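You operate a simulated robot arm through the tools that you are given. There is no shell and no other tool.

You run a simulated two-armed robot. Do the job below in one go: nothing can be reset, and whatever is moved stays where it is left.

## Task
Take the white tube and leave it on the rubber mat on the test table. Take the folded green cloth and put it on the front of the test table. Put the mint tea bag on the shelf 25. Switch the yellow roller arm on. Count the steel blocks on the folding table, then put as many of the oil bottles from the folding table in the large black bucket. Take the small black bin and put it on the shelf under the printer. Do these in any order. Set down upright: white tube. The yellow roller arm goes clockwise seen from above, to its stop.

It is judged by the outcome, as a careful person would: the job done as asked, and still so three seconds after it is handed in. It fails if anything else is knocked over, pushed out of place, dropped, spilled or broken. Flat cloth is picked up by pressing the open fingertips on it (5 to 10 N) and closing them slowly along it; thin cloth reads only 2 to 8 mm in the jaws.

## Robot
Two 7-joint arms with two-finger parallel grippers on one trunk, on a base that drives. Base frame: it is fixed to the floor where the robot stands at the start and does not move with it; the origin is under the middle of the robot, x ahead of it, y to its left, z up; the surface under the hand at the start is at about z = 706. Units: mm, degrees, N and s.
The left shoulder is at the start at [218, 171, 1027], the right one opposite. Places, roughly: folded green cloth (9x7x3 cm) [900, 100, 700]; front of the TEST table (17x44 cm) [-3900, -1140, 780]; large black bucket (29x28x27 cm) [-1600, 5400, 800]; mint tea bag [1000, 0, 750]; oil bottle [-2000, 5250, 750]; rubber mat on the TEST table [-4000, -1600, 800]; shelf 25 [-900, -3500, 1500]; shelf under the printer [600, 8800, 600]; small black bin (6x6x5 cm) [-2100, 5500, 800]; steel block [-1750, 5500, 750]; white tube (4x4x6 cm) [700, 100, 700]; yellow roller arm [700, -500, 800]. Payload 4.4 kg a hand.
The tool frame of a hand sits at the grasp point between the pads (the TCP): z along the fingers, y along the line on which they close. The tips reach 23 mm beyond it. Largest opening 94 mm; finger width 38, thickness 10; the body of the gripper, 54 by 96 mm, starts 39 mm behind the TCP.
Orientation is that of the tool frame in the base frame, as a unit quaternion [x, y, z, w]. With the fingers straight down and closing along the base's y, the tool's x points along the base's -x, its y along +y and its z along -z.

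## Interface
- The arms move only by the tool drive_tool. It takes "left_deltas", "right_deltas" or both (then of equal length, played together; a hand with none holds still); each is one flat list of numbers, 7 for each row, row after row: the shift along the base's x, y, z in mm, then the turn, a rotation vector about the base's x, y, z in degrees, then the closure, from 0 (fully open) to 1 (shut). In form: [dx, dy, dz, ax, ay, az, gripper, dx, dy, dz, ax, ay, az, gripper, ...]. A call has 1 to 20 rows; each row shifts and turns the commanded pose from where the row before left it. A row lasts 0.2 s, in which the tool goes at most 50 mm and 8.6 degrees; a call with a longer step from one row to the next is refused whole, and so is a gripper value outside its range. A pose out of reach is approached as far as the arm can. The call stops where the force on the tool passes 40 N (or 10 N more than at its start, if that is more) or the arm is blocked; 0.2 s more then pass. The fingers move at their own pace (about 72 mm/s each) and stop on an object; they squeeze with about 39 N. The grip force told is the motor's: it shows also when the fingers shut on nothing. Time passes only in rows, and 0.2 s behind the last, so rows that do not move let the fingers close. The reply holds the time, the measured pose of the TCP, the force on the tool along the base axes, the opening and the grip force, in the units named above and with some noise, with the torque about the TCP (base axes, N m) and any sound that the robot's microphone picked up, and new pictures: "show" is both (left out), scene, wrist or none (wrist: the cameras of the hands that moved).
- Cameras (640 x 400 px; columns grow to the right, rows downward): "scene" is now at [365.4, -9.4, 1154.5]; the picture's right is [-0.11, -0.99, 0.00], its down [-0.52, 0.06, -0.85] and it looks along [0.85, -0.09, -0.52] (base axes); focal length 214 px, centre (320, 200). "left" rides on the left gripper at [86, -16, -74] in its tool frame; the picture's right is [0.18, 0.98, 0.00], its down [-0.58, 0.11, -0.81] and it looks along [-0.79, 0.15, 0.59] (tool axes); focal length 243 px, centre (320, 200). "right" rides on the right gripper at [86, 16, -75] in its tool frame; the picture's right is [-0.18, 0.98, 0.00], its down [-0.58, -0.11, -0.81] and it looks along [-0.79, -0.15, 0.59] (tool axes); focal length 243 px, centre (320, 200). There is no depth. A picture from a camera that has moved, and an enlarged one, comes with that camera's place and axes in the base frame and with its lens.
- raise_lower(by): slides the trunk up (or, below 0, down) by that many mm; the arms and the scene camera ride with it, the base frame stays. It gives what a move gives, with no picture.
- base_move(legs): drives the robot by 1 to 6 legs, each [ahead, left, turn to the left] in mm, mm and degrees, along the robot's own axes; the way and the turn of a leg run together, so that a leg with both is an arc; at most 1500 mm and 180 degrees a leg. The arms and the cameras ride along, it lands a little off, and it stops where it bumps. It gives what a move gives, and a new picture of the scene camera.
- turn_head(pan, tilt): turns the head with the scene camera to pan (to the left, within 80 degrees either way) and tilt (down, from -29 to 69), counted from straight ahead of the robot. It gives what a move gives, and a new picture of the scene camera.
- zoom(camera, box): a new picture of the part [left, top, right, bottom] of that camera's present view, enlarged. No time passes.
- sign_off(): hands the job in; it is judged then, once.

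Places have to be worked out from the pictures, the camera data and where the tool is seen. Open the grippers and draw the arms clear of the work before you hand the job in, unless the task says otherwise.

The tools are called after ">>>" as a command line: name --argument value ..., lists and objects as JSON in quotes. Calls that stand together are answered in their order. drive_tool: Moves the arms, as the interface text tells. Its arguments: {"type":"object","properties":{"left_deltas":{"type":"array"},"right_deltas":{"type":"array"},"show":{"type":"string","enum":["both","scene","wrist","none"]}},"required":[]} The other tools are called the same way: raise_lower (by) slides the trunk up or down; base_move (legs) drives the base; turn_head (pan, tilt) turns the head that bears the scene camera; zoom (camera, box) takes an enlarged picture of a part of a camera's view; sign_off () hands the job in.

At the start:

```text
time: 0.0
left_ee_pos: [522.9, 144.9, 1068.7]
left_ee_rot: [0.0, 1.0, -0.001, 0.0]
left_force: [-0.3, 0.7, 0.3]
left_ft_torque: [-0.02, 0.02, 0.01]
left_gripper_width: 94.3
left_gripper_force: 0.0
right_ee_pos: [449.9, -338.7, 1077.5]
right_ee_rot: [0.0, 1.0, 0.0, -0.001]
right_force: [0.2, 0.1, 1.1]
right_ft_torque: [0.0, -0.02, 0.0]
right_gripper_width: 94.0
right_gripper_force: 0.1
trunk travel left (down, up): [-50.0, 338.0]
robot x, y, heading: [-0.5, 1.8, 0.0]
head pan, tilt: [-6.2, 31.4]
```

scene: 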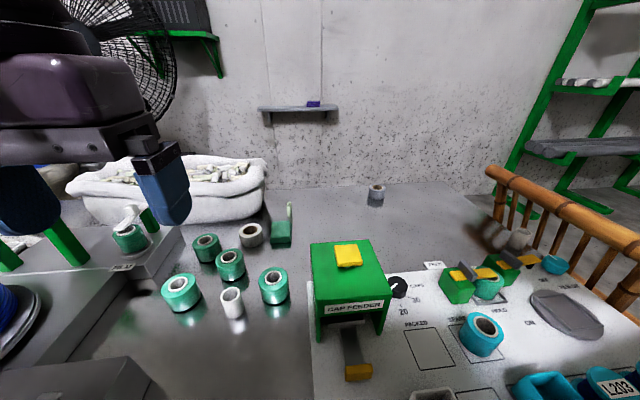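
right: 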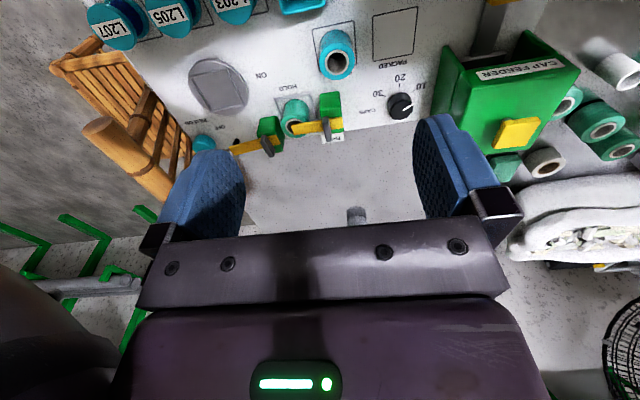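
left: 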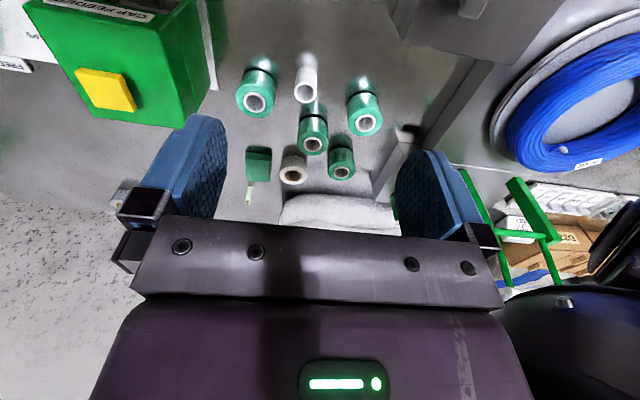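

I see a work table with rolls, a white tube among green tape rolls, a green item near it, and a panel with yellow arms. I zoom in to inspect the details.

>>> zoom --camera "scene" --box '[100, 170, 340, 330]'

>>> zoom --camera "scene" --box '[380, 220, 640, 400]'

>>> zoom --camera "scene" --box '[240, 80, 440, 220]'

>>> zoom --camera "left" --box '[220, 50, 420, 220]'

>>> zoom --camera "right" --box '[160, 0, 480, 200]'

```text
2.50 times, centred on (220, 250) of scene
camera zoom: at [365.4, -9.4, 1154.5], right [-0.11, -0.99, 0.0], down [-0.52, 0.06, -0.85], along [0.85, -0.09, -0.52], focal length 536 px, centre (570, 75)
```

zoom: 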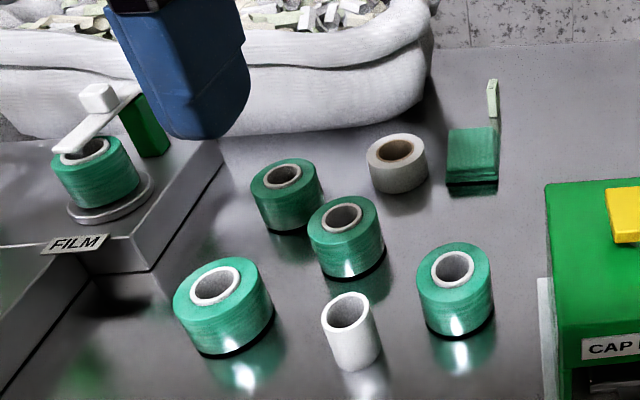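

```text
2.22 times, centred on (510, 310) of scene
camera zoom: at [365.4, -9.4, 1154.5], right [-0.11, -0.99, 0.0], down [-0.52, 0.06, -0.85], along [0.85, -0.09, -0.52], focal length 477 px, centre (-102, -44)
```

zoom: 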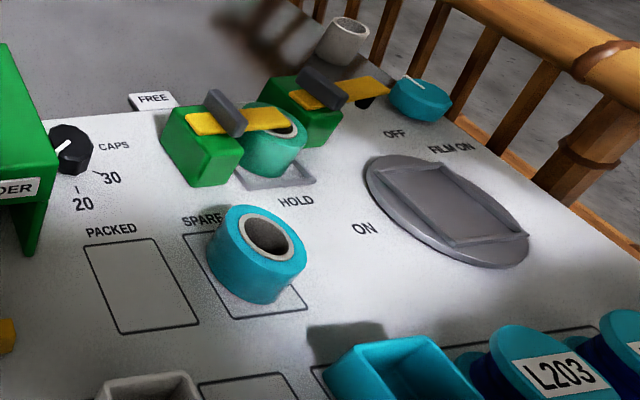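

```text
2.86 times, centred on (340, 150) of scene
camera zoom: at [365.4, -9.4, 1154.5], right [-0.11, -0.99, 0.0], down [-0.52, 0.06, -0.85], along [0.85, -0.09, -0.52], focal length 613 px, centre (263, 343)
```

zoom: 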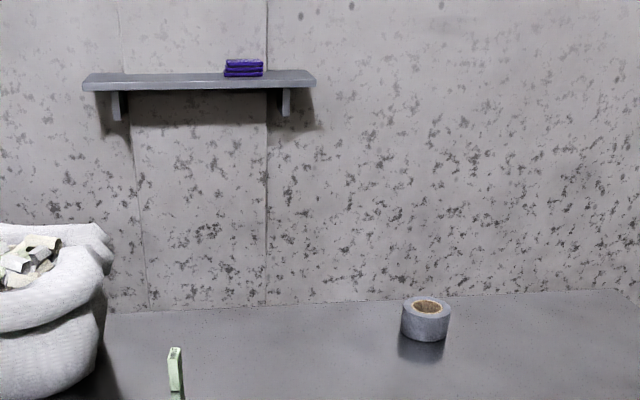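

```text
2.35 times, centred on (320, 135) of left
camera zoom: at [435.3, 130.1, 1142.8], right [-0.18, 0.98, 0.0], down [0.58, 0.11, 0.81], along [0.79, 0.15, -0.59], focal length 571 px, centre (320, 353)
```

zoom: 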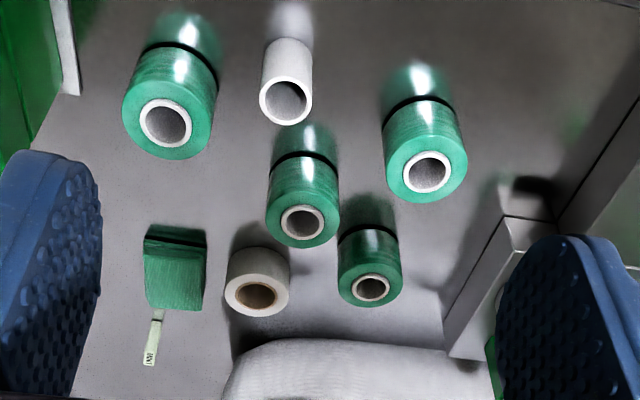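

```text
2.00 times, centred on (320, 100) of right
camera zoom: at [364.3, -322.8, 1152.5], right [0.18, 0.98, 0.0], down [0.58, -0.11, 0.81], along [0.79, -0.15, -0.59], focal length 485 px, centre (320, 400)
```

zoom: 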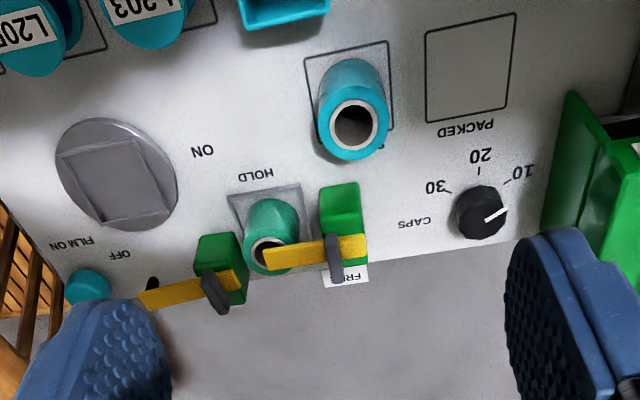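

The panel has two yellow levers with labels nearby. I turn the head to the right and down for a better look at the panel.

>>> turn_head --pan -40 --tilt 40

>>> zoom --camera "scene" --box '[200, 100, 520, 300]'

```text
time: 1.0
left_ee_pos: [523.1, 145.0, 1068.8]
left_ee_rot: [0.0, 1.0, 0.0, 0.0]
left_force: [-0.1, 0.3, 0.1]
left_ft_torque: [0.02, 0.0, 0.02]
left_gripper_width: 94.0
left_gripper_force: 0.0
right_ee_pos: [450.0, -338.0, 1077.4]
right_ee_rot: [0.0, 1.0, 0.0, 0.0]
right_force: [0.1, -0.1, -0.1]
right_ft_torque: [0.0, -0.02, -0.02]
right_gripper_width: 94.0
right_gripper_force: 0.0
trunk travel left (down, up): [-50.0, 338.0]
robot x, y, heading: [3.3, 2.2, 0.2]
head pan, tilt: [-40.0, 40.0]
camera scene: at [341.2, -54.3, 1141.3], right [-0.64, -0.77, 0.0], down [-0.49, 0.41, -0.77], along [0.59, -0.49, -0.64], focal length 214 px, centre (320, 200)
```

scene: 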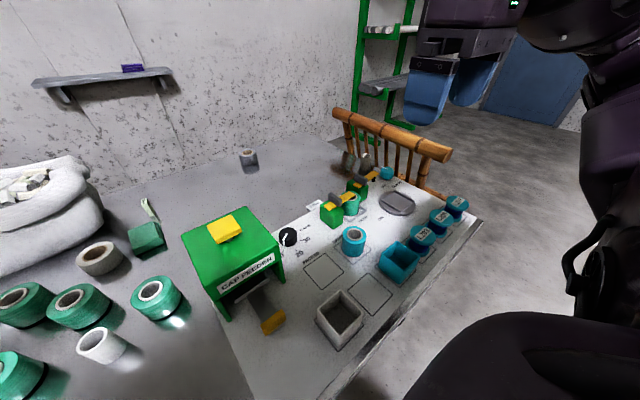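

```text
2.00 times, centred on (360, 200) of scene
camera zoom: at [341.2, -54.3, 1141.3], right [-0.64, -0.77, 0.0], down [-0.49, 0.41, -0.77], along [0.59, -0.49, -0.64], focal length 429 px, centre (240, 200)
```

zoom: 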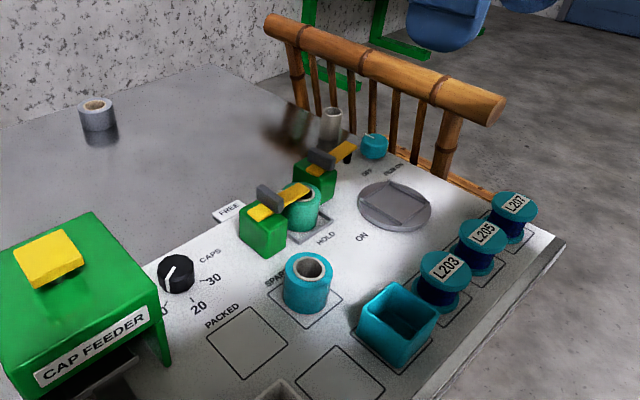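

I need the lever labels; zooming in closely on them and on the tea bag.

>>> zoom --camera "scene" --box '[300, 145, 430, 226]'

>>> zoom --camera "scene" --box '[90, 180, 210, 255]'

>>> zoom --camera "right" --box '[180, 60, 380, 185]'

>>> zoom --camera "left" --box '[230, 130, 310, 220]'

```text
4.92 times, centred on (365, 186) of scene
camera zoom: at [341.2, -54.3, 1141.3], right [-0.64, -0.77, 0.0], down [-0.49, 0.41, -0.77], along [0.59, -0.49, -0.64], focal length 1056 px, centre (98, 271)
```

zoom: 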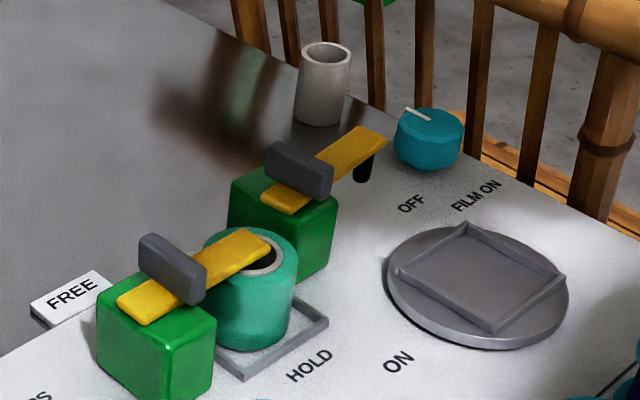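

```text
5.33 times, centred on (150, 218) of scene
camera zoom: at [341.2, -54.3, 1141.3], right [-0.64, -0.77, 0.0], down [-0.49, 0.41, -0.77], along [0.59, -0.49, -0.64], focal length 1144 px, centre (1227, 107)
```

zoom: 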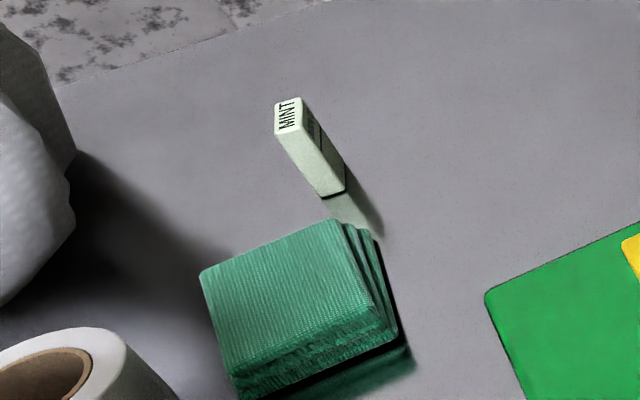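

```text
3.20 times, centred on (280, 122) of right
camera zoom: at [364.3, -322.8, 1152.5], right [0.18, 0.98, 0.0], down [0.58, -0.11, 0.81], along [0.79, -0.15, -0.59], focal length 776 px, centre (448, 448)
```

zoom: 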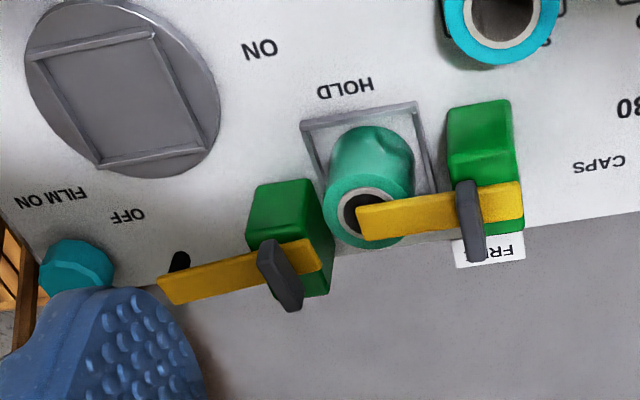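

```text
4.44 times, centred on (270, 175) of left
camera zoom: at [435.3, 130.1, 1142.8], right [-0.18, 0.98, 0.0], down [0.58, 0.11, 0.81], along [0.79, 0.15, -0.59], focal length 1078 px, centre (542, 311)
```

zoom: 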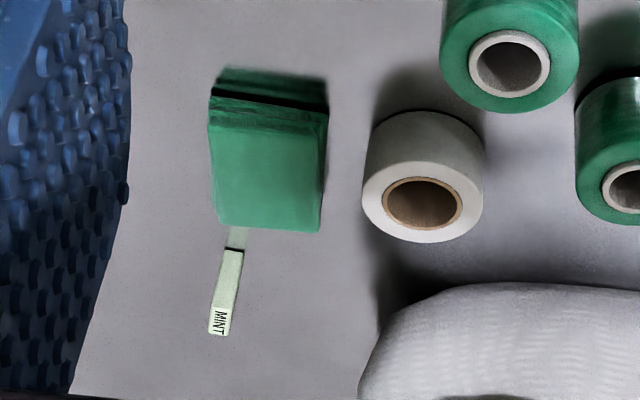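

The right-hand yellow lever is the ON/OFF one: its pivot is near (660,-460), its tip near (668,-562,775) pointing at OFF, and ON lies toward -x, which is clockwise from above. I bring the closed right hand above the far side of its tip.

>>> drive_tool --right_deltas '[30, -22, -10, 0, 0, 0, 1, 30, -22, -10, 0, 0, 0, 1, 30, -22, -10, 0, 0, 0, 1, 30, -22, -10, 0, 0, 0, 1, 30, -22, -10, 0, 0, 0, 1, 30, -22, -10, 0, 0, 0, 1, 30, -22, -10, 0, 0, 0, 1, 30, -22, -10, 0, 0, 0, 1, 30, -22, -10, 0, 0, 0, 1, 0, -4, -30, 0, 0, 0, 1, 0, 0, 0, 0, 0, 0, 1]'

```text
time: 3.4
left_ee_pos: [521.4, 144.7, 1069.5]
left_ee_rot: [0.0, 1.0, 0.0, 0.001]
left_force: [-0.1, 0.4, 0.1]
left_ft_torque: [0.02, -0.02, -0.02]
left_gripper_width: 94.0
left_gripper_force: 0.0
right_ee_pos: [722.4, -540.0, 959.9]
right_ee_rot: [-0.001, 1.0, 0.0, 0.001]
right_force: [-0.7, -0.1, -0.7]
right_ft_torque: [0.02, 0.0, -0.01]
right_gripper_width: 0.3
right_gripper_force: 38.8
trunk travel left (down, up): [-50.0, 338.0]
robot x, y, heading: [1.4, -0.5, -0.1]
head pan, tilt: [-40.0, 40.0]
camera scene: at [340.4, -54.1, 1141.7], right [-0.64, -0.77, 0.0], down [-0.49, 0.41, -0.77], along [0.59, -0.49, -0.64], focal length 214 px, centre (320, 200)
camera right: at [635.9, -524.1, 1035.4], right [0.18, 0.98, 0.0], down [0.58, -0.11, 0.81], along [0.79, -0.15, -0.59], focal length 243 px, centre (320, 200)
```

scene: 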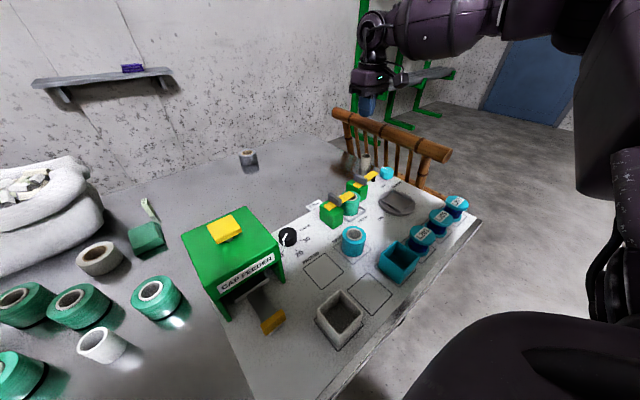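
right: 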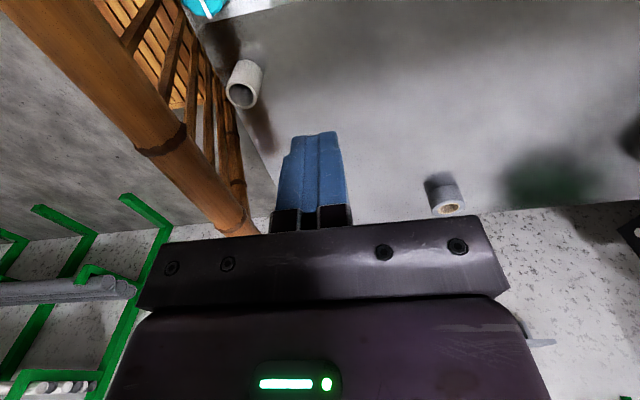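

The hand hangs over the far side of the lever, clear of the rail. I lower the fingertips to about z = 755 behind the bar.

>>> drive_tool --right_deltas '[0, 0, -40, 0, 0, 0, 1, 0, 0, -40, 0, 0, 0, 1, 0, 0, -40, 0, 0, 0, 1, 0, 0, -35, 0, 0, 0, 1, 0, 0, -25, 0, 0, 0, 1, 0, 0, 0, 0, 0, 0, 1]' --show "scene"

>>> zoom --camera "scene" --box '[300, 125, 430, 226]'

```text
time: 4.8
left_ee_pos: [521.4, 145.2, 1069.0]
left_ee_rot: [0.001, 1.0, 0.0, 0.001]
left_force: [0.8, 0.4, -0.4]
left_ft_torque: [-0.01, -0.04, 0.0]
left_gripper_width: 93.9
left_gripper_force: 0.1
right_ee_pos: [723.3, -538.1, 777.1]
right_ee_rot: [0.0, 1.0, 0.0, 0.001]
right_force: [-0.1, -0.3, 1.0]
right_ft_torque: [0.01, 0.02, 0.0]
right_gripper_width: 0.0
right_gripper_force: 38.8
trunk travel left (down, up): [-50.0, 338.0]
robot x, y, heading: [-2.9, 0.3, 0.1]
head pan, tilt: [-40.0, 40.0]
camera scene: at [340.9, -54.2, 1141.5], right [-0.64, -0.77, 0.0], down [-0.49, 0.41, -0.77], along [0.59, -0.49, -0.64], focal length 214 px, centre (320, 200)
```

scene: 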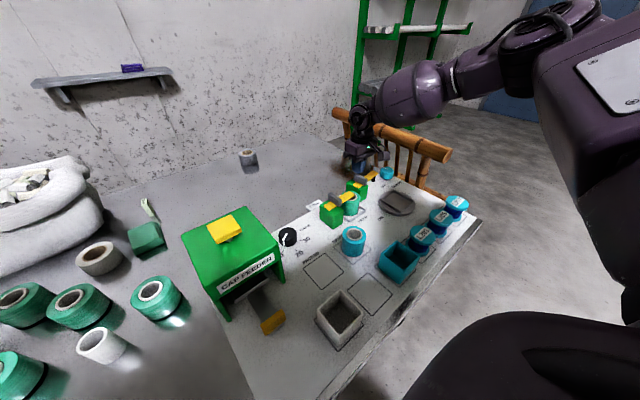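

```text
3.96 times, centred on (365, 176) of scene
camera zoom: at [340.9, -54.2, 1141.5], right [-0.64, -0.77, 0.0], down [-0.49, 0.41, -0.77], along [0.59, -0.49, -0.64], focal length 849 px, centre (142, 297)
```

zoom: 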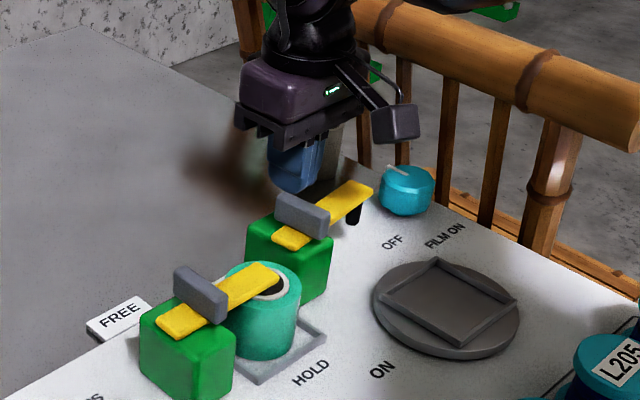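

Fingers hang just behind the bar. I start sweeping the bar in an arc toward ON, half-way first.

>>> drive_tool --right_deltas '[-23, -2, 0, 0, 0, 0, 1, -11, 0, 0, 0, 0, 0, 1, -10, -3, 0, 0, 0, 0, 1, -10, -2, 0, 0, 0, 0, 1, -10, -1, 0, 0, 0, 0, 1, -10, 0, 0, 0, 0, 0, 1, -10, 3, 0, 0, 0, 0, 1, -11, 3, 0, 0, 0, 0, 1]' --show "scene"

>>> zoom --camera "scene" --box '[300, 125, 430, 226]'

```text
time: 6.6
left_ee_pos: [524.2, 144.1, 1066.9]
left_ee_rot: [-0.002, 1.0, 0.002, -0.001]
left_force: [0.2, -1.1, 0.2]
left_ft_torque: [0.0, 0.04, 0.01]
left_gripper_width: 94.2
left_gripper_force: 0.1
right_ee_pos: [633.5, -544.5, 778.8]
right_ee_rot: [-0.001, 1.0, -0.002, 0.009]
right_force: [15.6, -10.6, -9.9]
right_ft_torque: [-0.17, -0.36, 0.05]
right_gripper_width: 0.0
right_gripper_force: 39.1
trunk travel left (down, up): [-50.0, 338.0]
robot x, y, heading: [2.0, 0.4, 0.1]
head pan, tilt: [-40.0, 40.0]
stopped in row 8 (right hand): the force on the tool passed its limit at 44 N (the readings are from after the stop); the commanded pose is now the measured one
camera scene: at [344.1, -55.3, 1140.2], right [-0.64, -0.77, 0.0], down [-0.49, 0.41, -0.76], along [0.59, -0.49, -0.64], focal length 214 px, centre (320, 200)
```

scene: 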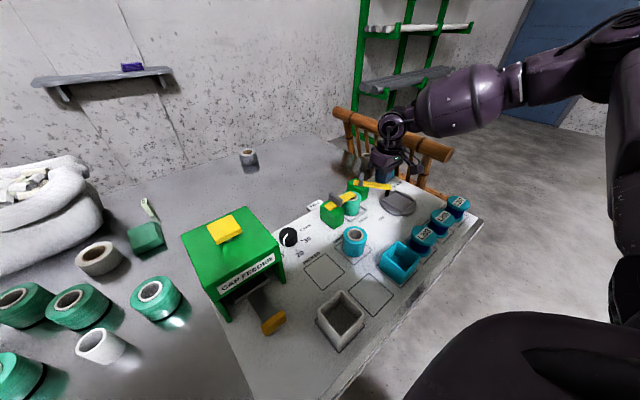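

```text
3.96 times, centred on (365, 176) of scene
camera zoom: at [344.1, -55.3, 1140.2], right [-0.64, -0.77, 0.0], down [-0.49, 0.41, -0.76], along [0.59, -0.49, -0.64], focal length 849 px, centre (142, 297)
```

zoom: 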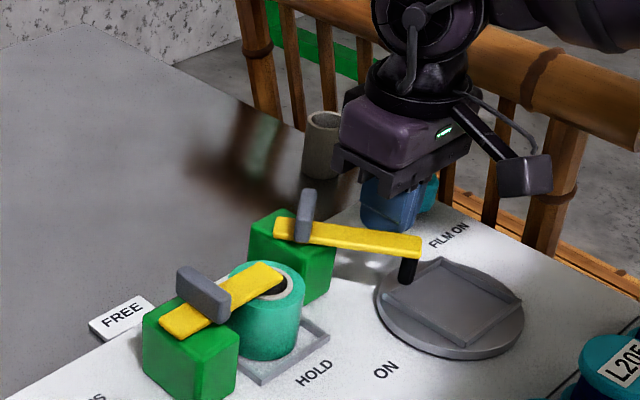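

The bar turned about 35–40°, then the force passed the limit. I zoom to see whether its roller touches something.

>>> zoom --camera "scene" --box '[345, 165, 409, 205]'

>>> zoom --camera "right" --box '[0, 0, 640, 400]'

```text
10.00 times, centred on (377, 185) of scene
camera zoom: at [344.1, -55.3, 1140.2], right [-0.64, -0.77, 0.0], down [-0.49, 0.41, -0.76], along [0.59, -0.49, -0.64], focal length 2145 px, centre (-250, 350)
```

zoom: 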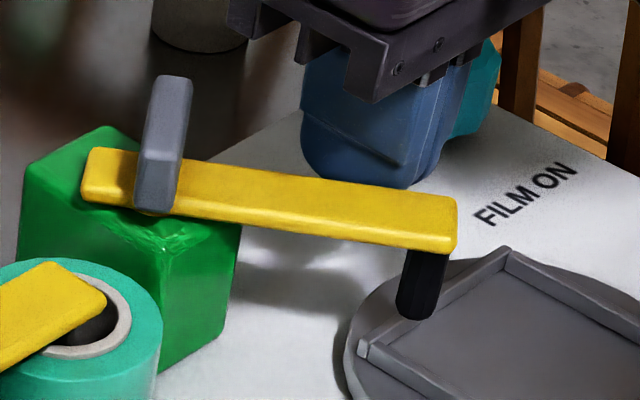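

```text
1.00 times, centred on (320, 200) of right (not enlarged: the box is as wide or as high as the picture)
camera zoom: at [546.7, -527.6, 852.7], right [0.18, 0.98, 0.0], down [0.57, -0.1, 0.82], along [0.8, -0.15, -0.58], focal length 243 px, centre (320, 200)
```

zoom: 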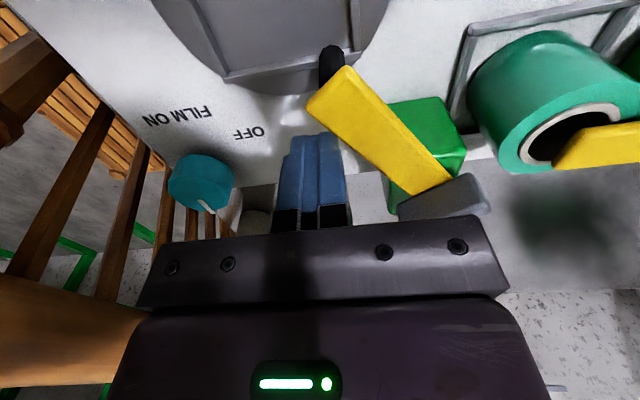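

Nothing is blocking; the lever just resists. I keep pushing along the arc in smaller, slower steps nearer the tip.

>>> drive_tool --right_deltas '[-4, -1, 0, 0, 0, 0, 1, -4, -1, 0, 0, 0, 0, 1, -4, 0, 0, 0, 0, 0, 1, -4, 0, 0, 0, 0, 0, 1, -4, 1, 0, 0, 0, 0, 1, -4, 2, 0, 0, 0, 0, 1, -4, 3, 0, 0, 0, 0, 1]' --show "scene"

>>> zoom --camera "scene" --box '[345, 155, 425, 205]'

```text
time: 7.1
left_ee_pos: [524.9, 145.1, 1068.6]
left_ee_rot: [-0.002, 1.0, 0.001, -0.001]
left_force: [0.3, -0.3, -0.5]
left_ft_torque: [-0.03, 0.0, 0.0]
left_gripper_width: 93.9
left_gripper_force: 0.0
right_ee_pos: [632.7, -545.7, 781.0]
right_ee_rot: [-0.001, 1.0, -0.003, 0.014]
right_force: [13.9, -9.9, -10.1]
right_ft_torque: [-0.21, -0.33, 0.05]
right_gripper_width: 0.0
right_gripper_force: 39.2
trunk travel left (down, up): [-50.0, 338.0]
robot x, y, heading: [2.5, 2.5, 0.1]
head pan, tilt: [-40.0, 40.0]
stopped in row 2 (right hand): the force on the tool passed its limit at 42 N (the readings are from after the stop); the commanded pose is now the measured one
camera scene: at [343.8, -55.1, 1140.8], right [-0.64, -0.77, 0.0], down [-0.49, 0.41, -0.76], along [0.59, -0.49, -0.64], focal length 214 px, centre (320, 200)
```

scene: 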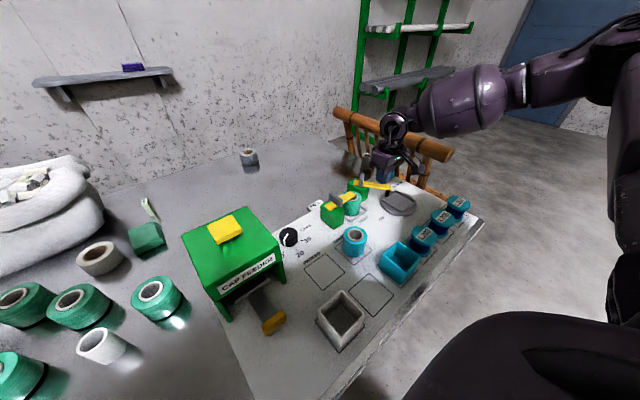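

```text
8.00 times, centred on (385, 180) of scene
camera zoom: at [343.8, -55.1, 1140.8], right [-0.64, -0.77, 0.0], down [-0.49, 0.41, -0.76], along [0.59, -0.49, -0.64], focal length 1716 px, centre (-200, 360)
```

zoom: 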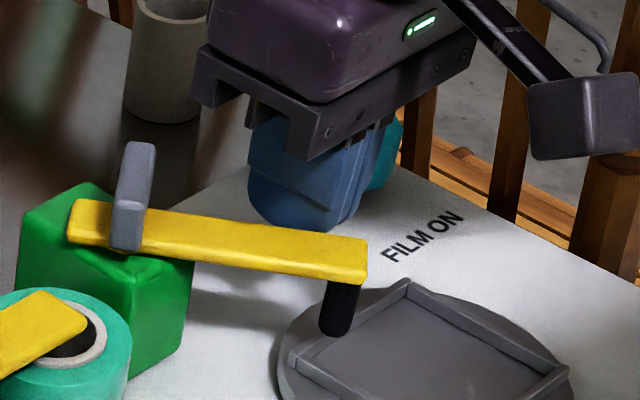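

It stops hard at about 55° of turn; it could be the end stop. I back the fingers off and lift to check the lever's position with the wrist camera.

>>> drive_tool --right_deltas '[5, -5, 0, 0, 0, 0, 1, 15, -15, 10, 0, 0, 0, 1, 0, 0, 40, 0, 0, 0, 1, 0, 0, 40, 0, 0, 0, 1, -45, 0, 15, 0, 0, 0, 1, -45, 0, 15, 0, 0, 0, 1, -45, 0, 15, 0, 0, 0, 1, -45, 0, 10, 0, 0, 0, 1, 0, 0, 0, 0, 0, 0, 1]'

>>> zoom --camera "scene" --box '[345, 155, 425, 205]'

>>> zoom --camera "right" --box '[180, 0, 500, 200]'

```text
time: 9.1
left_ee_pos: [522.9, 147.0, 1068.3]
left_ee_rot: [-0.002, 1.0, 0.0, 0.0]
left_force: [-0.7, 0.0, -0.3]
left_ft_torque: [0.01, 0.03, 0.03]
left_gripper_width: 93.9
left_gripper_force: 0.2
right_ee_pos: [466.7, -561.3, 926.5]
right_ee_rot: [-0.002, 1.0, -0.003, 0.013]
right_force: [0.8, -0.2, 0.0]
right_ft_torque: [-0.02, 0.0, 0.0]
right_gripper_width: 0.0
right_gripper_force: 39.2
trunk travel left (down, up): [-50.0, 338.0]
robot x, y, heading: [1.8, -0.1, -0.1]
head pan, tilt: [-40.0, 40.0]
camera scene: at [342.7, -53.7, 1141.1], right [-0.64, -0.77, 0.0], down [-0.49, 0.41, -0.77], along [0.59, -0.49, -0.64], focal length 214 px, centre (320, 200)
camera right: at [379.5, -546.5, 998.9], right [0.18, 0.98, 0.0], down [0.56, -0.1, 0.82], along [0.81, -0.15, -0.57], focal length 243 px, centre (320, 200)
```

scene: 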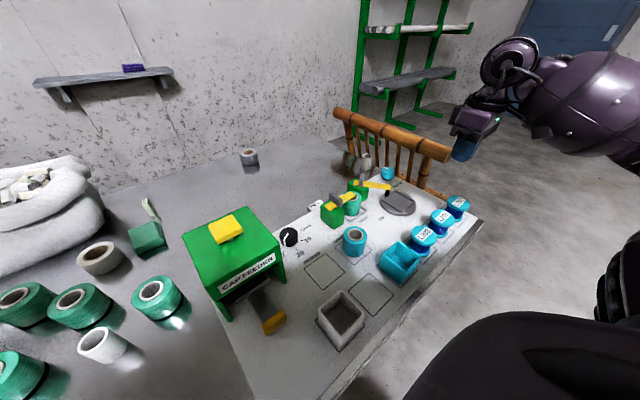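
right: 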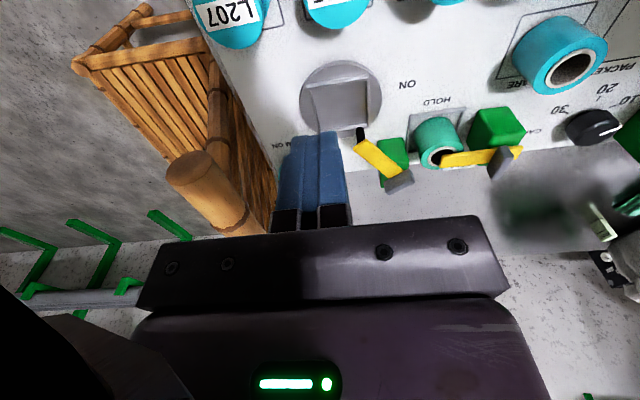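

```text
8.00 times, centred on (385, 180) of scene
camera zoom: at [342.7, -53.7, 1141.1], right [-0.64, -0.77, 0.0], down [-0.49, 0.41, -0.77], along [0.59, -0.49, -0.64], focal length 1716 px, centre (-200, 360)
```

zoom: 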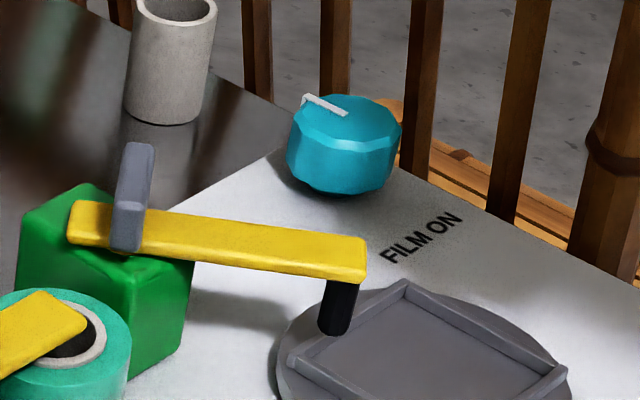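

```text
2.00 times, centred on (340, 100) of right
camera zoom: at [379.5, -546.5, 998.9], right [0.18, 0.98, 0.0], down [0.56, -0.1, 0.82], along [0.81, -0.15, -0.57], focal length 485 px, centre (280, 400)
```

zoom: 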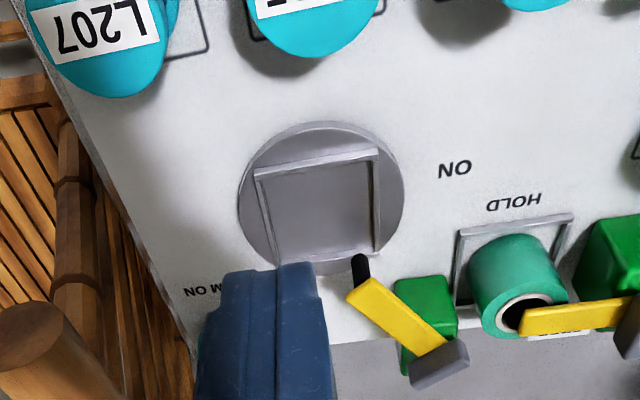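

The lever holds its place. I zoom much further on the roller's bottom from both cameras to see if it is touching the tray rim.

>>> zoom --camera "scene" --box '[375, 182, 399, 197]'

>>> zoom --camera "right" --box '[340, 115, 388, 145]'

```text
16.00 times, centred on (387, 190) of scene
camera zoom: at [342.7, -53.7, 1141.1], right [-0.64, -0.77, 0.0], down [-0.49, 0.41, -0.77], along [0.59, -0.49, -0.64], focal length 3432 px, centre (-752, 368)
```

zoom: 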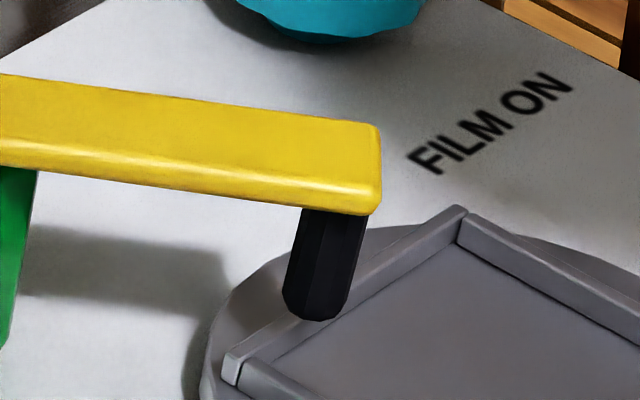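

```text
13.33 times, centred on (364, 130) of right
camera zoom: at [379.5, -546.5, 998.9], right [0.18, 0.98, 0.0], down [0.56, -0.1, 0.82], along [0.81, -0.15, -0.57], focal length 3235 px, centre (-267, 1133)
```

zoom: 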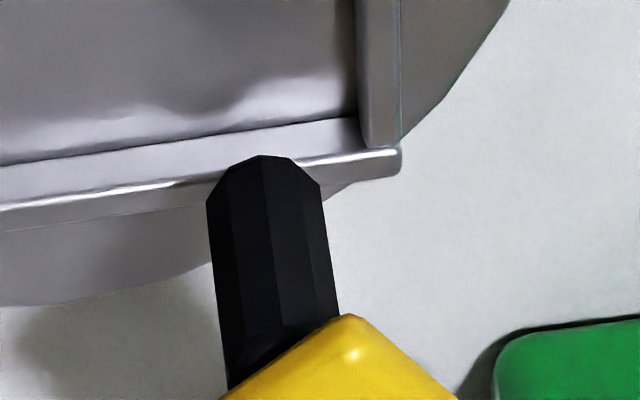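

Triangulating, the roller's bottom (z≈733) is some 11 mm above the tray rim (z≈722), so the rim is not what blocks it. I push once more nearer to the tip to confirm it is at its stop.

>>> drive_tool --right_deltas '[42, -3, 0, 0, 0, 0, 1, 42, -3, 0, 0, 0, 0, 1, 42, -3, 0, 0, 0, 0, 1, 42, -3, 0, 0, 0, 0, 1, 0, 0, -40, 0, 0, 0, 1, 0, 0, -40, 0, 0, 0, 1, 0, 0, -40, 0, 0, 0, 1, 0, 0, -26, 0, 0, 0, 1, 0, 0, 0, 0, 0, 0, 1]' --show "none"

>>> drive_tool --right_deltas '[-6, 8, 0, 0, 0, 0, 1, -5, 7, 0, 0, 0, 0, 1, -2, 2.5, 0, 0, 0, 0, 1, -2, 2.5, 0, 0, 0, 0, 1, -2, 2.5, 0, 0, 0, 0, 1, -2, 2.5, 0, 0, 0, 0, 1, -2, 2.5, 0, 0, 0, 0, 1, -2, 2.5, 0, 0, 0, 0, 1, -2, 2.5, 0, 0, 0, 0, 1, -2, 2.5, 0, 0, 0, 0, 1]' --show "none"

>>> zoom --camera "scene" --box '[345, 155, 425, 205]'

```text
time: 11.1
left_ee_pos: [522.7, 145.8, 1069.7]
left_ee_rot: [-0.002, 1.0, 0.0, 0.001]
left_force: [-0.2, 0.0, -0.1]
left_ft_torque: [0.02, 0.01, 0.02]
left_gripper_width: 94.2
left_gripper_force: 0.0
right_ee_pos: [643.2, -573.3, 786.3]
right_ee_rot: [-0.003, 1.0, -0.003, 0.014]
right_force: [0.0, 0.4, 0.1]
right_ft_torque: [0.01, -0.04, 0.0]
right_gripper_width: 0.3
right_gripper_force: 38.7
trunk travel left (down, up): [-50.0, 338.0]
robot x, y, heading: [2.8, -0.3, 0.3]
head pan, tilt: [-40.0, 40.0]
```

```text
time: 12.9
left_ee_pos: [525.9, 144.6, 1068.2]
left_ee_rot: [0.0, 1.0, 0.0, -0.002]
left_force: [0.0, -0.6, -0.4]
left_ft_torque: [-0.03, 0.01, -0.04]
left_gripper_width: 94.3
left_gripper_force: 0.1
right_ee_pos: [621.3, -551.5, 781.6]
right_ee_rot: [0.0, 1.0, -0.007, 0.018]
right_force: [14.9, -14.9, -6.1]
right_ft_torque: [-0.27, -0.27, 0.14]
right_gripper_width: 0.1
right_gripper_force: 39.0
trunk travel left (down, up): [-50.0, 338.0]
robot x, y, heading: [1.8, -2.4, 0.1]
head pan, tilt: [-40.0, 40.0]
stopped in row 8 (right hand): the force on the tool passed its limit at 43 N (the readings are from after the stop); the commanded pose is now the measured one
```

```text
8.00 times, centred on (385, 180) of scene
camera zoom: at [344.5, -55.6, 1140.5], right [-0.64, -0.77, 0.0], down [-0.49, 0.41, -0.77], along [0.59, -0.49, -0.64], focal length 1716 px, centre (-200, 360)
```

zoom: 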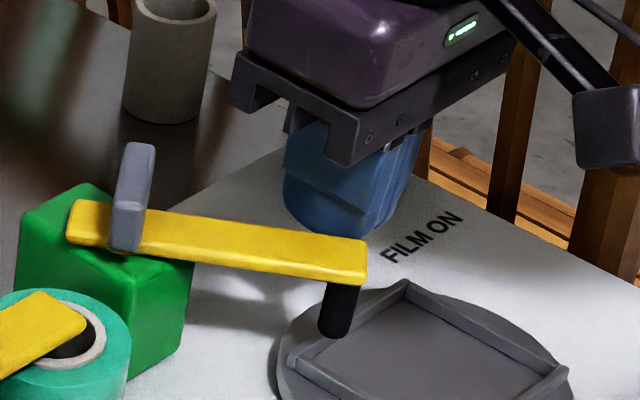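

No further movement at 43 N: the roller arm is at its ON stop. I back off, lift, and retract the right hand to its starting place.

>>> drive_tool --right_deltas '[6, -8, 0, 0, 0, 0, 1, 8, -10, 5, 0, 0, 0, 1, 0, 0, 45, 0, 0, 0, 1, 0, 0, 45, 0, 0, 0, 1, 0, 0, 45, 0, 0, 0, 1, 0, 0, 45, 0, 0, 0, 1, -25, 30, 25, 0, 0, 0, 0.5, -25, 30, 25, 0, 0, 0, 0.5, -25, 30, 20, 0, 0, 0, 0.5, -25, 30, 20, 0, 0, 0, 0.5, -25, 30, 15, 0, 0, 0, 0.5, -25, 30, 0, 0, 0, 0, 0, -25, 30, 0, 0, 0, 0, 0, -12, 20, 0, 0, 0, 0, 0]' --show "none"

>>> turn_head --pan 10 --tilt 60

```text
time: 15.9
left_ee_pos: [523.3, 145.3, 1069.3]
left_ee_rot: [-0.001, 1.0, 0.0, 0.0]
left_force: [-0.3, -0.8, 0.3]
left_ft_torque: [-0.02, -0.03, 0.02]
left_gripper_width: 94.0
left_gripper_force: 0.1
right_ee_pos: [443.8, -337.5, 1072.7]
right_ee_rot: [-0.001, 1.0, -0.006, 0.017]
right_force: [-0.3, -0.2, 0.6]
right_ft_torque: [-0.01, 0.0, 0.03]
right_gripper_width: 94.2
right_gripper_force: 0.0
trunk travel left (down, up): [-50.0, 338.0]
robot x, y, heading: [1.8, 0.5, 0.2]
head pan, tilt: [-40.0, 40.0]
```

```text
time: 17.1
left_ee_pos: [522.7, 144.9, 1068.9]
left_ee_rot: [0.0, 1.0, -0.001, 0.0]
left_force: [-0.7, 0.1, -0.2]
left_ft_torque: [0.01, -0.01, 0.0]
left_gripper_width: 94.3
left_gripper_force: 0.2
right_ee_pos: [443.7, -337.5, 1070.7]
right_ee_rot: [-0.001, 1.0, -0.006, 0.016]
right_force: [0.3, -0.2, -0.1]
right_ft_torque: [0.01, -0.03, -0.03]
right_gripper_width: 93.9
right_gripper_force: 0.2
trunk travel left (down, up): [-50.0, 338.0]
robot x, y, heading: [1.2, 1.6, -0.2]
head pan, tilt: [10.0, 60.0]
camera scene: at [343.1, 11.8, 1114.6], right [0.17, -0.98, 0.0], down [-0.85, -0.15, -0.5], along [0.49, 0.09, -0.87], focal length 214 px, centre (320, 200)
```

scene: 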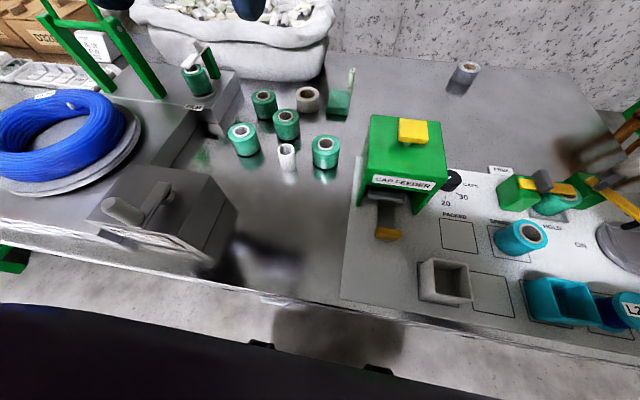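

I zoom on the tube, cloth and tea bag from this steeper view to localise them.

>>> zoom --camera "scene" --box '[220, 60, 380, 180]'

>>> zoom --camera "left" --box '[220, 50, 420, 220]'

```text
3.33 times, centred on (300, 120) of scene
camera zoom: at [343.1, 11.8, 1114.6], right [0.17, -0.98, 0.0], down [-0.85, -0.15, -0.5], along [0.49, 0.09, -0.87], focal length 715 px, centre (387, 467)
```

zoom: 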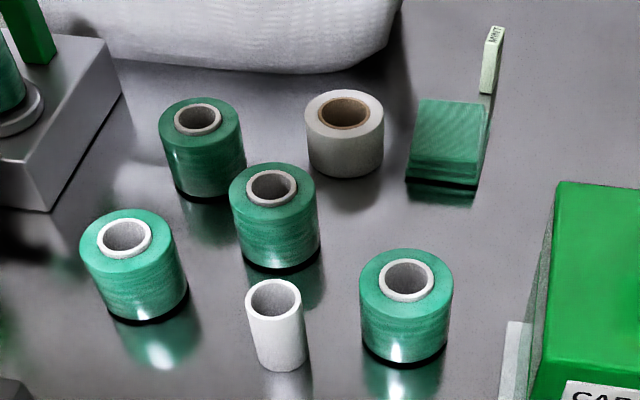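

```text
2.35 times, centred on (320, 135) of left
camera zoom: at [436.4, 130.3, 1142.9], right [-0.19, 0.98, 0.0], down [0.58, 0.11, 0.81], along [0.79, 0.15, -0.59], focal length 571 px, centre (320, 353)
```

zoom: 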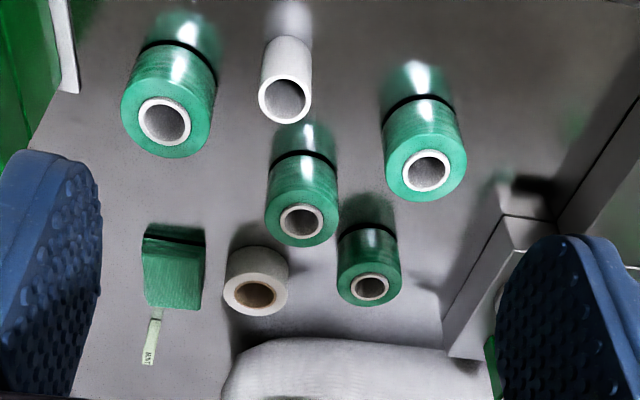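

The tube's top is near (653,145,766) and the cloth near (892,58). I move the open left hand over the cloth first for a close look.

>>> drive_tool --left_deltas '[37, -10, -17, 0, 0, 0, 0, 37, -10, -17, 0, 0, 0, 0, 37, -10, -17, 0, 0, 0, 0, 37, -10, -17, 0, 0, 0, 0, 37, -10, -17, 0, 0, 0, 0, 37, -10, -17, 0, 0, 0, 0, 37, -10, -17, 0, 0, 0, 0, 37, -10, -17, 0, 0, 0, 0, 37, -5, -17, 0, 0, 0, 0, 0, 0, 0, 0, 0, 0, 0]'

>>> zoom --camera "scene" --box '[260, 40, 420, 140]'

>>> zoom --camera "left" --box '[160, 0, 480, 240]'

```text
time: 19.3
left_ee_pos: [853.8, 62.3, 915.5]
left_ee_rot: [-0.002, 1.0, 0.0, 0.002]
left_force: [-0.1, 0.0, -0.1]
left_ft_torque: [-0.01, 0.02, -0.01]
left_gripper_width: 94.0
left_gripper_force: 0.0
right_ee_pos: [444.0, -338.0, 1072.6]
right_ee_rot: [-0.002, 1.0, -0.006, 0.017]
right_force: [0.1, 0.2, -0.2]
right_ft_torque: [-0.01, -0.03, 0.0]
right_gripper_width: 93.9
right_gripper_force: 0.0
trunk travel left (down, up): [-50.0, 338.0]
robot x, y, heading: [4.0, -3.1, 0.2]
head pan, tilt: [10.0, 60.0]
camera scene: at [342.7, 12.0, 1114.8], right [0.18, -0.98, 0.0], down [-0.85, -0.15, -0.5], along [0.49, 0.09, -0.87], focal length 214 px, centre (320, 200)
camera left: at [766.8, 46.7, 989.2], right [-0.19, 0.98, 0.0], down [0.58, 0.11, 0.81], along [0.79, 0.15, -0.59], focal length 243 px, centre (320, 200)
```

scene: 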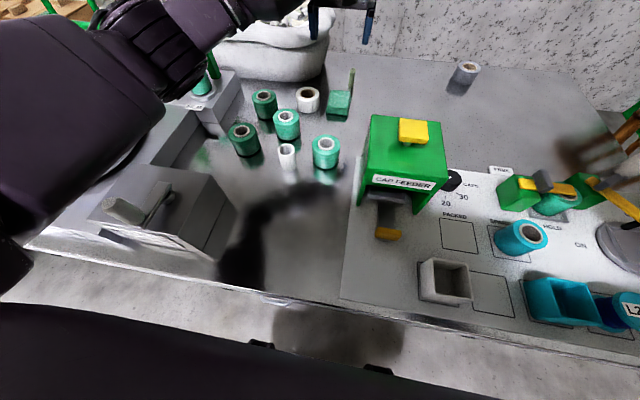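
left: 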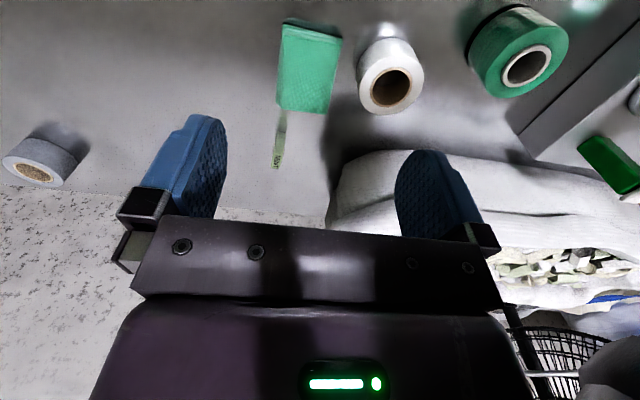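

```text
4.00 times, centred on (340, 90) of scene
camera zoom: at [342.7, 12.0, 1114.8], right [0.18, -0.98, 0.0], down [-0.85, -0.15, -0.5], along [0.49, 0.09, -0.87], focal length 858 px, centre (240, 640)
```

zoom: 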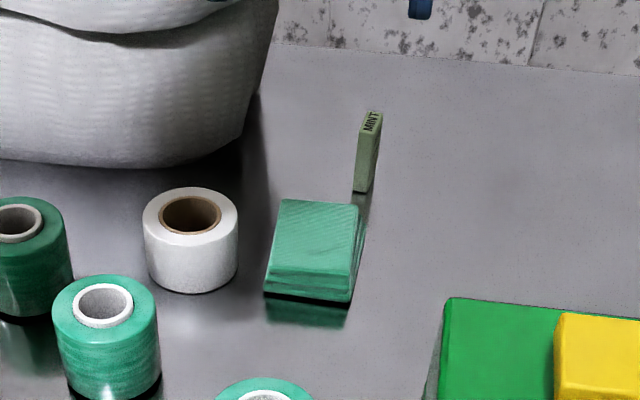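

```text
1.67 times, centred on (320, 120) of left
camera zoom: at [766.8, 46.7, 989.2], right [-0.19, 0.98, 0.0], down [0.58, 0.11, 0.81], along [0.79, 0.15, -0.59], focal length 404 px, centre (320, 333)
```

zoom: 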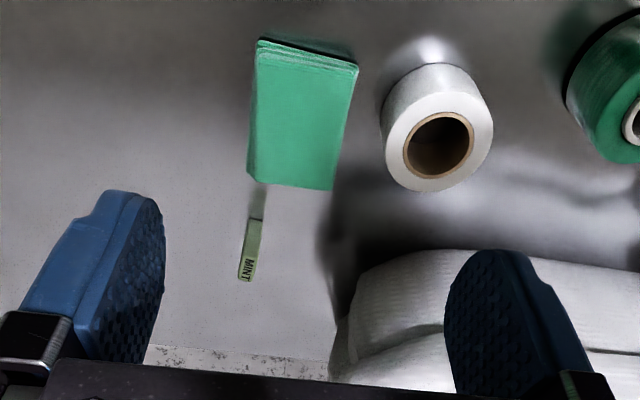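

The cloth spans about x 856–936, y 29–87 with its top near z 735; the white roll stands close on its left. I centre over the cloth's far half with a reduced opening and come half-way down.

>>> drive_tool --left_deltas '[29, -4, 0, 0, 0, 0, 0.19, 28, -4, 0, 0, 0, 0, 0.19, 0, 0, -45, 0, 0, 0, 0.19, 0, 0, -45, 0, 0, 0, 0.19, 0, 0, 0, 0, 0, 0, 0.19]'

>>> zoom --camera "scene" --box '[260, 40, 420, 140]'

>>> zoom --camera "left" --box '[160, 0, 480, 240]'

```text
time: 20.5
left_ee_pos: [912.3, 52.2, 826.0]
left_ee_rot: [0.0, 1.0, 0.0, 0.001]
left_force: [-0.2, 0.2, -0.8]
left_ft_torque: [0.01, 0.03, 0.02]
left_gripper_width: 76.0
left_gripper_force: 0.0
right_ee_pos: [443.7, -337.0, 1071.8]
right_ee_rot: [-0.001, 1.0, -0.005, 0.018]
right_force: [-0.6, 0.0, 0.8]
right_ft_torque: [-0.01, 0.01, 0.03]
right_gripper_width: 94.1
right_gripper_force: 0.0
trunk travel left (down, up): [-50.0, 338.0]
robot x, y, heading: [3.1, 0.5, -0.1]
head pan, tilt: [10.0, 60.0]
camera scene: at [342.5, 11.9, 1114.9], right [0.18, -0.98, 0.0], down [-0.85, -0.15, -0.5], along [0.49, 0.09, -0.87], focal length 214 px, centre (320, 200)
camera left: at [824.9, 38.4, 900.5], right [-0.19, 0.98, 0.0], down [0.58, 0.11, 0.81], along [0.79, 0.15, -0.59], focal length 243 px, centre (320, 200)
```

scene: 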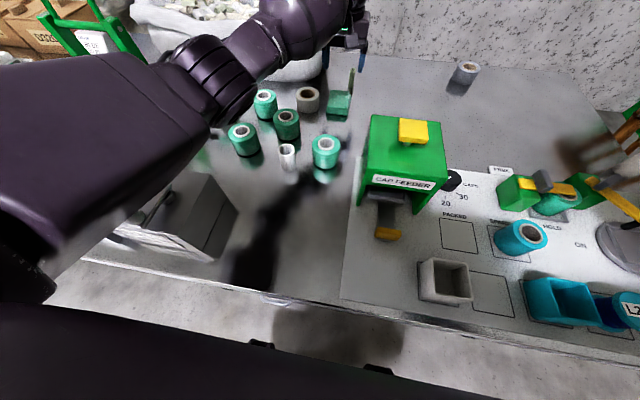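
left: 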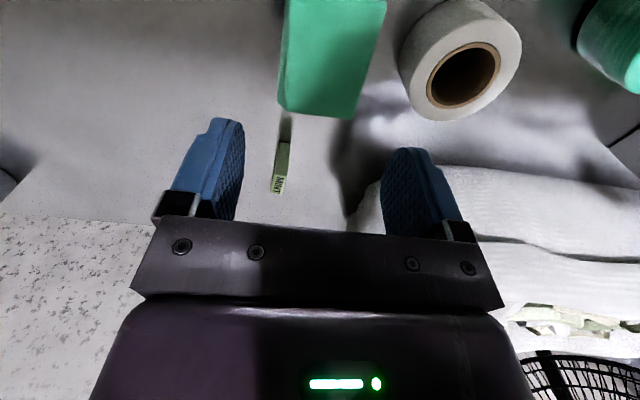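

```text
4.00 times, centred on (340, 90) of scene
camera zoom: at [342.5, 11.9, 1114.9], right [0.18, -0.98, 0.0], down [-0.85, -0.15, -0.5], along [0.49, 0.09, -0.87], focal length 858 px, centre (240, 640)
```

zoom: 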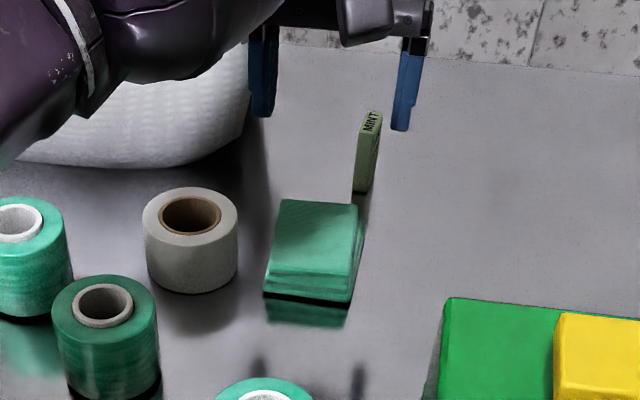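

```text
1.67 times, centred on (320, 120) of left
camera zoom: at [824.9, 38.4, 900.5], right [-0.19, 0.98, 0.0], down [0.58, 0.11, 0.81], along [0.79, 0.15, -0.59], focal length 404 px, centre (320, 333)
```

zoom: 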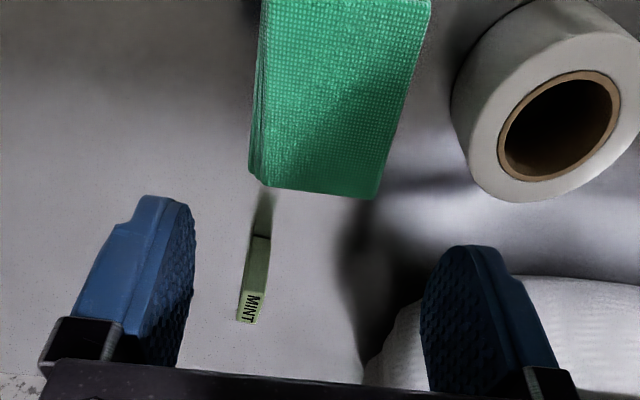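

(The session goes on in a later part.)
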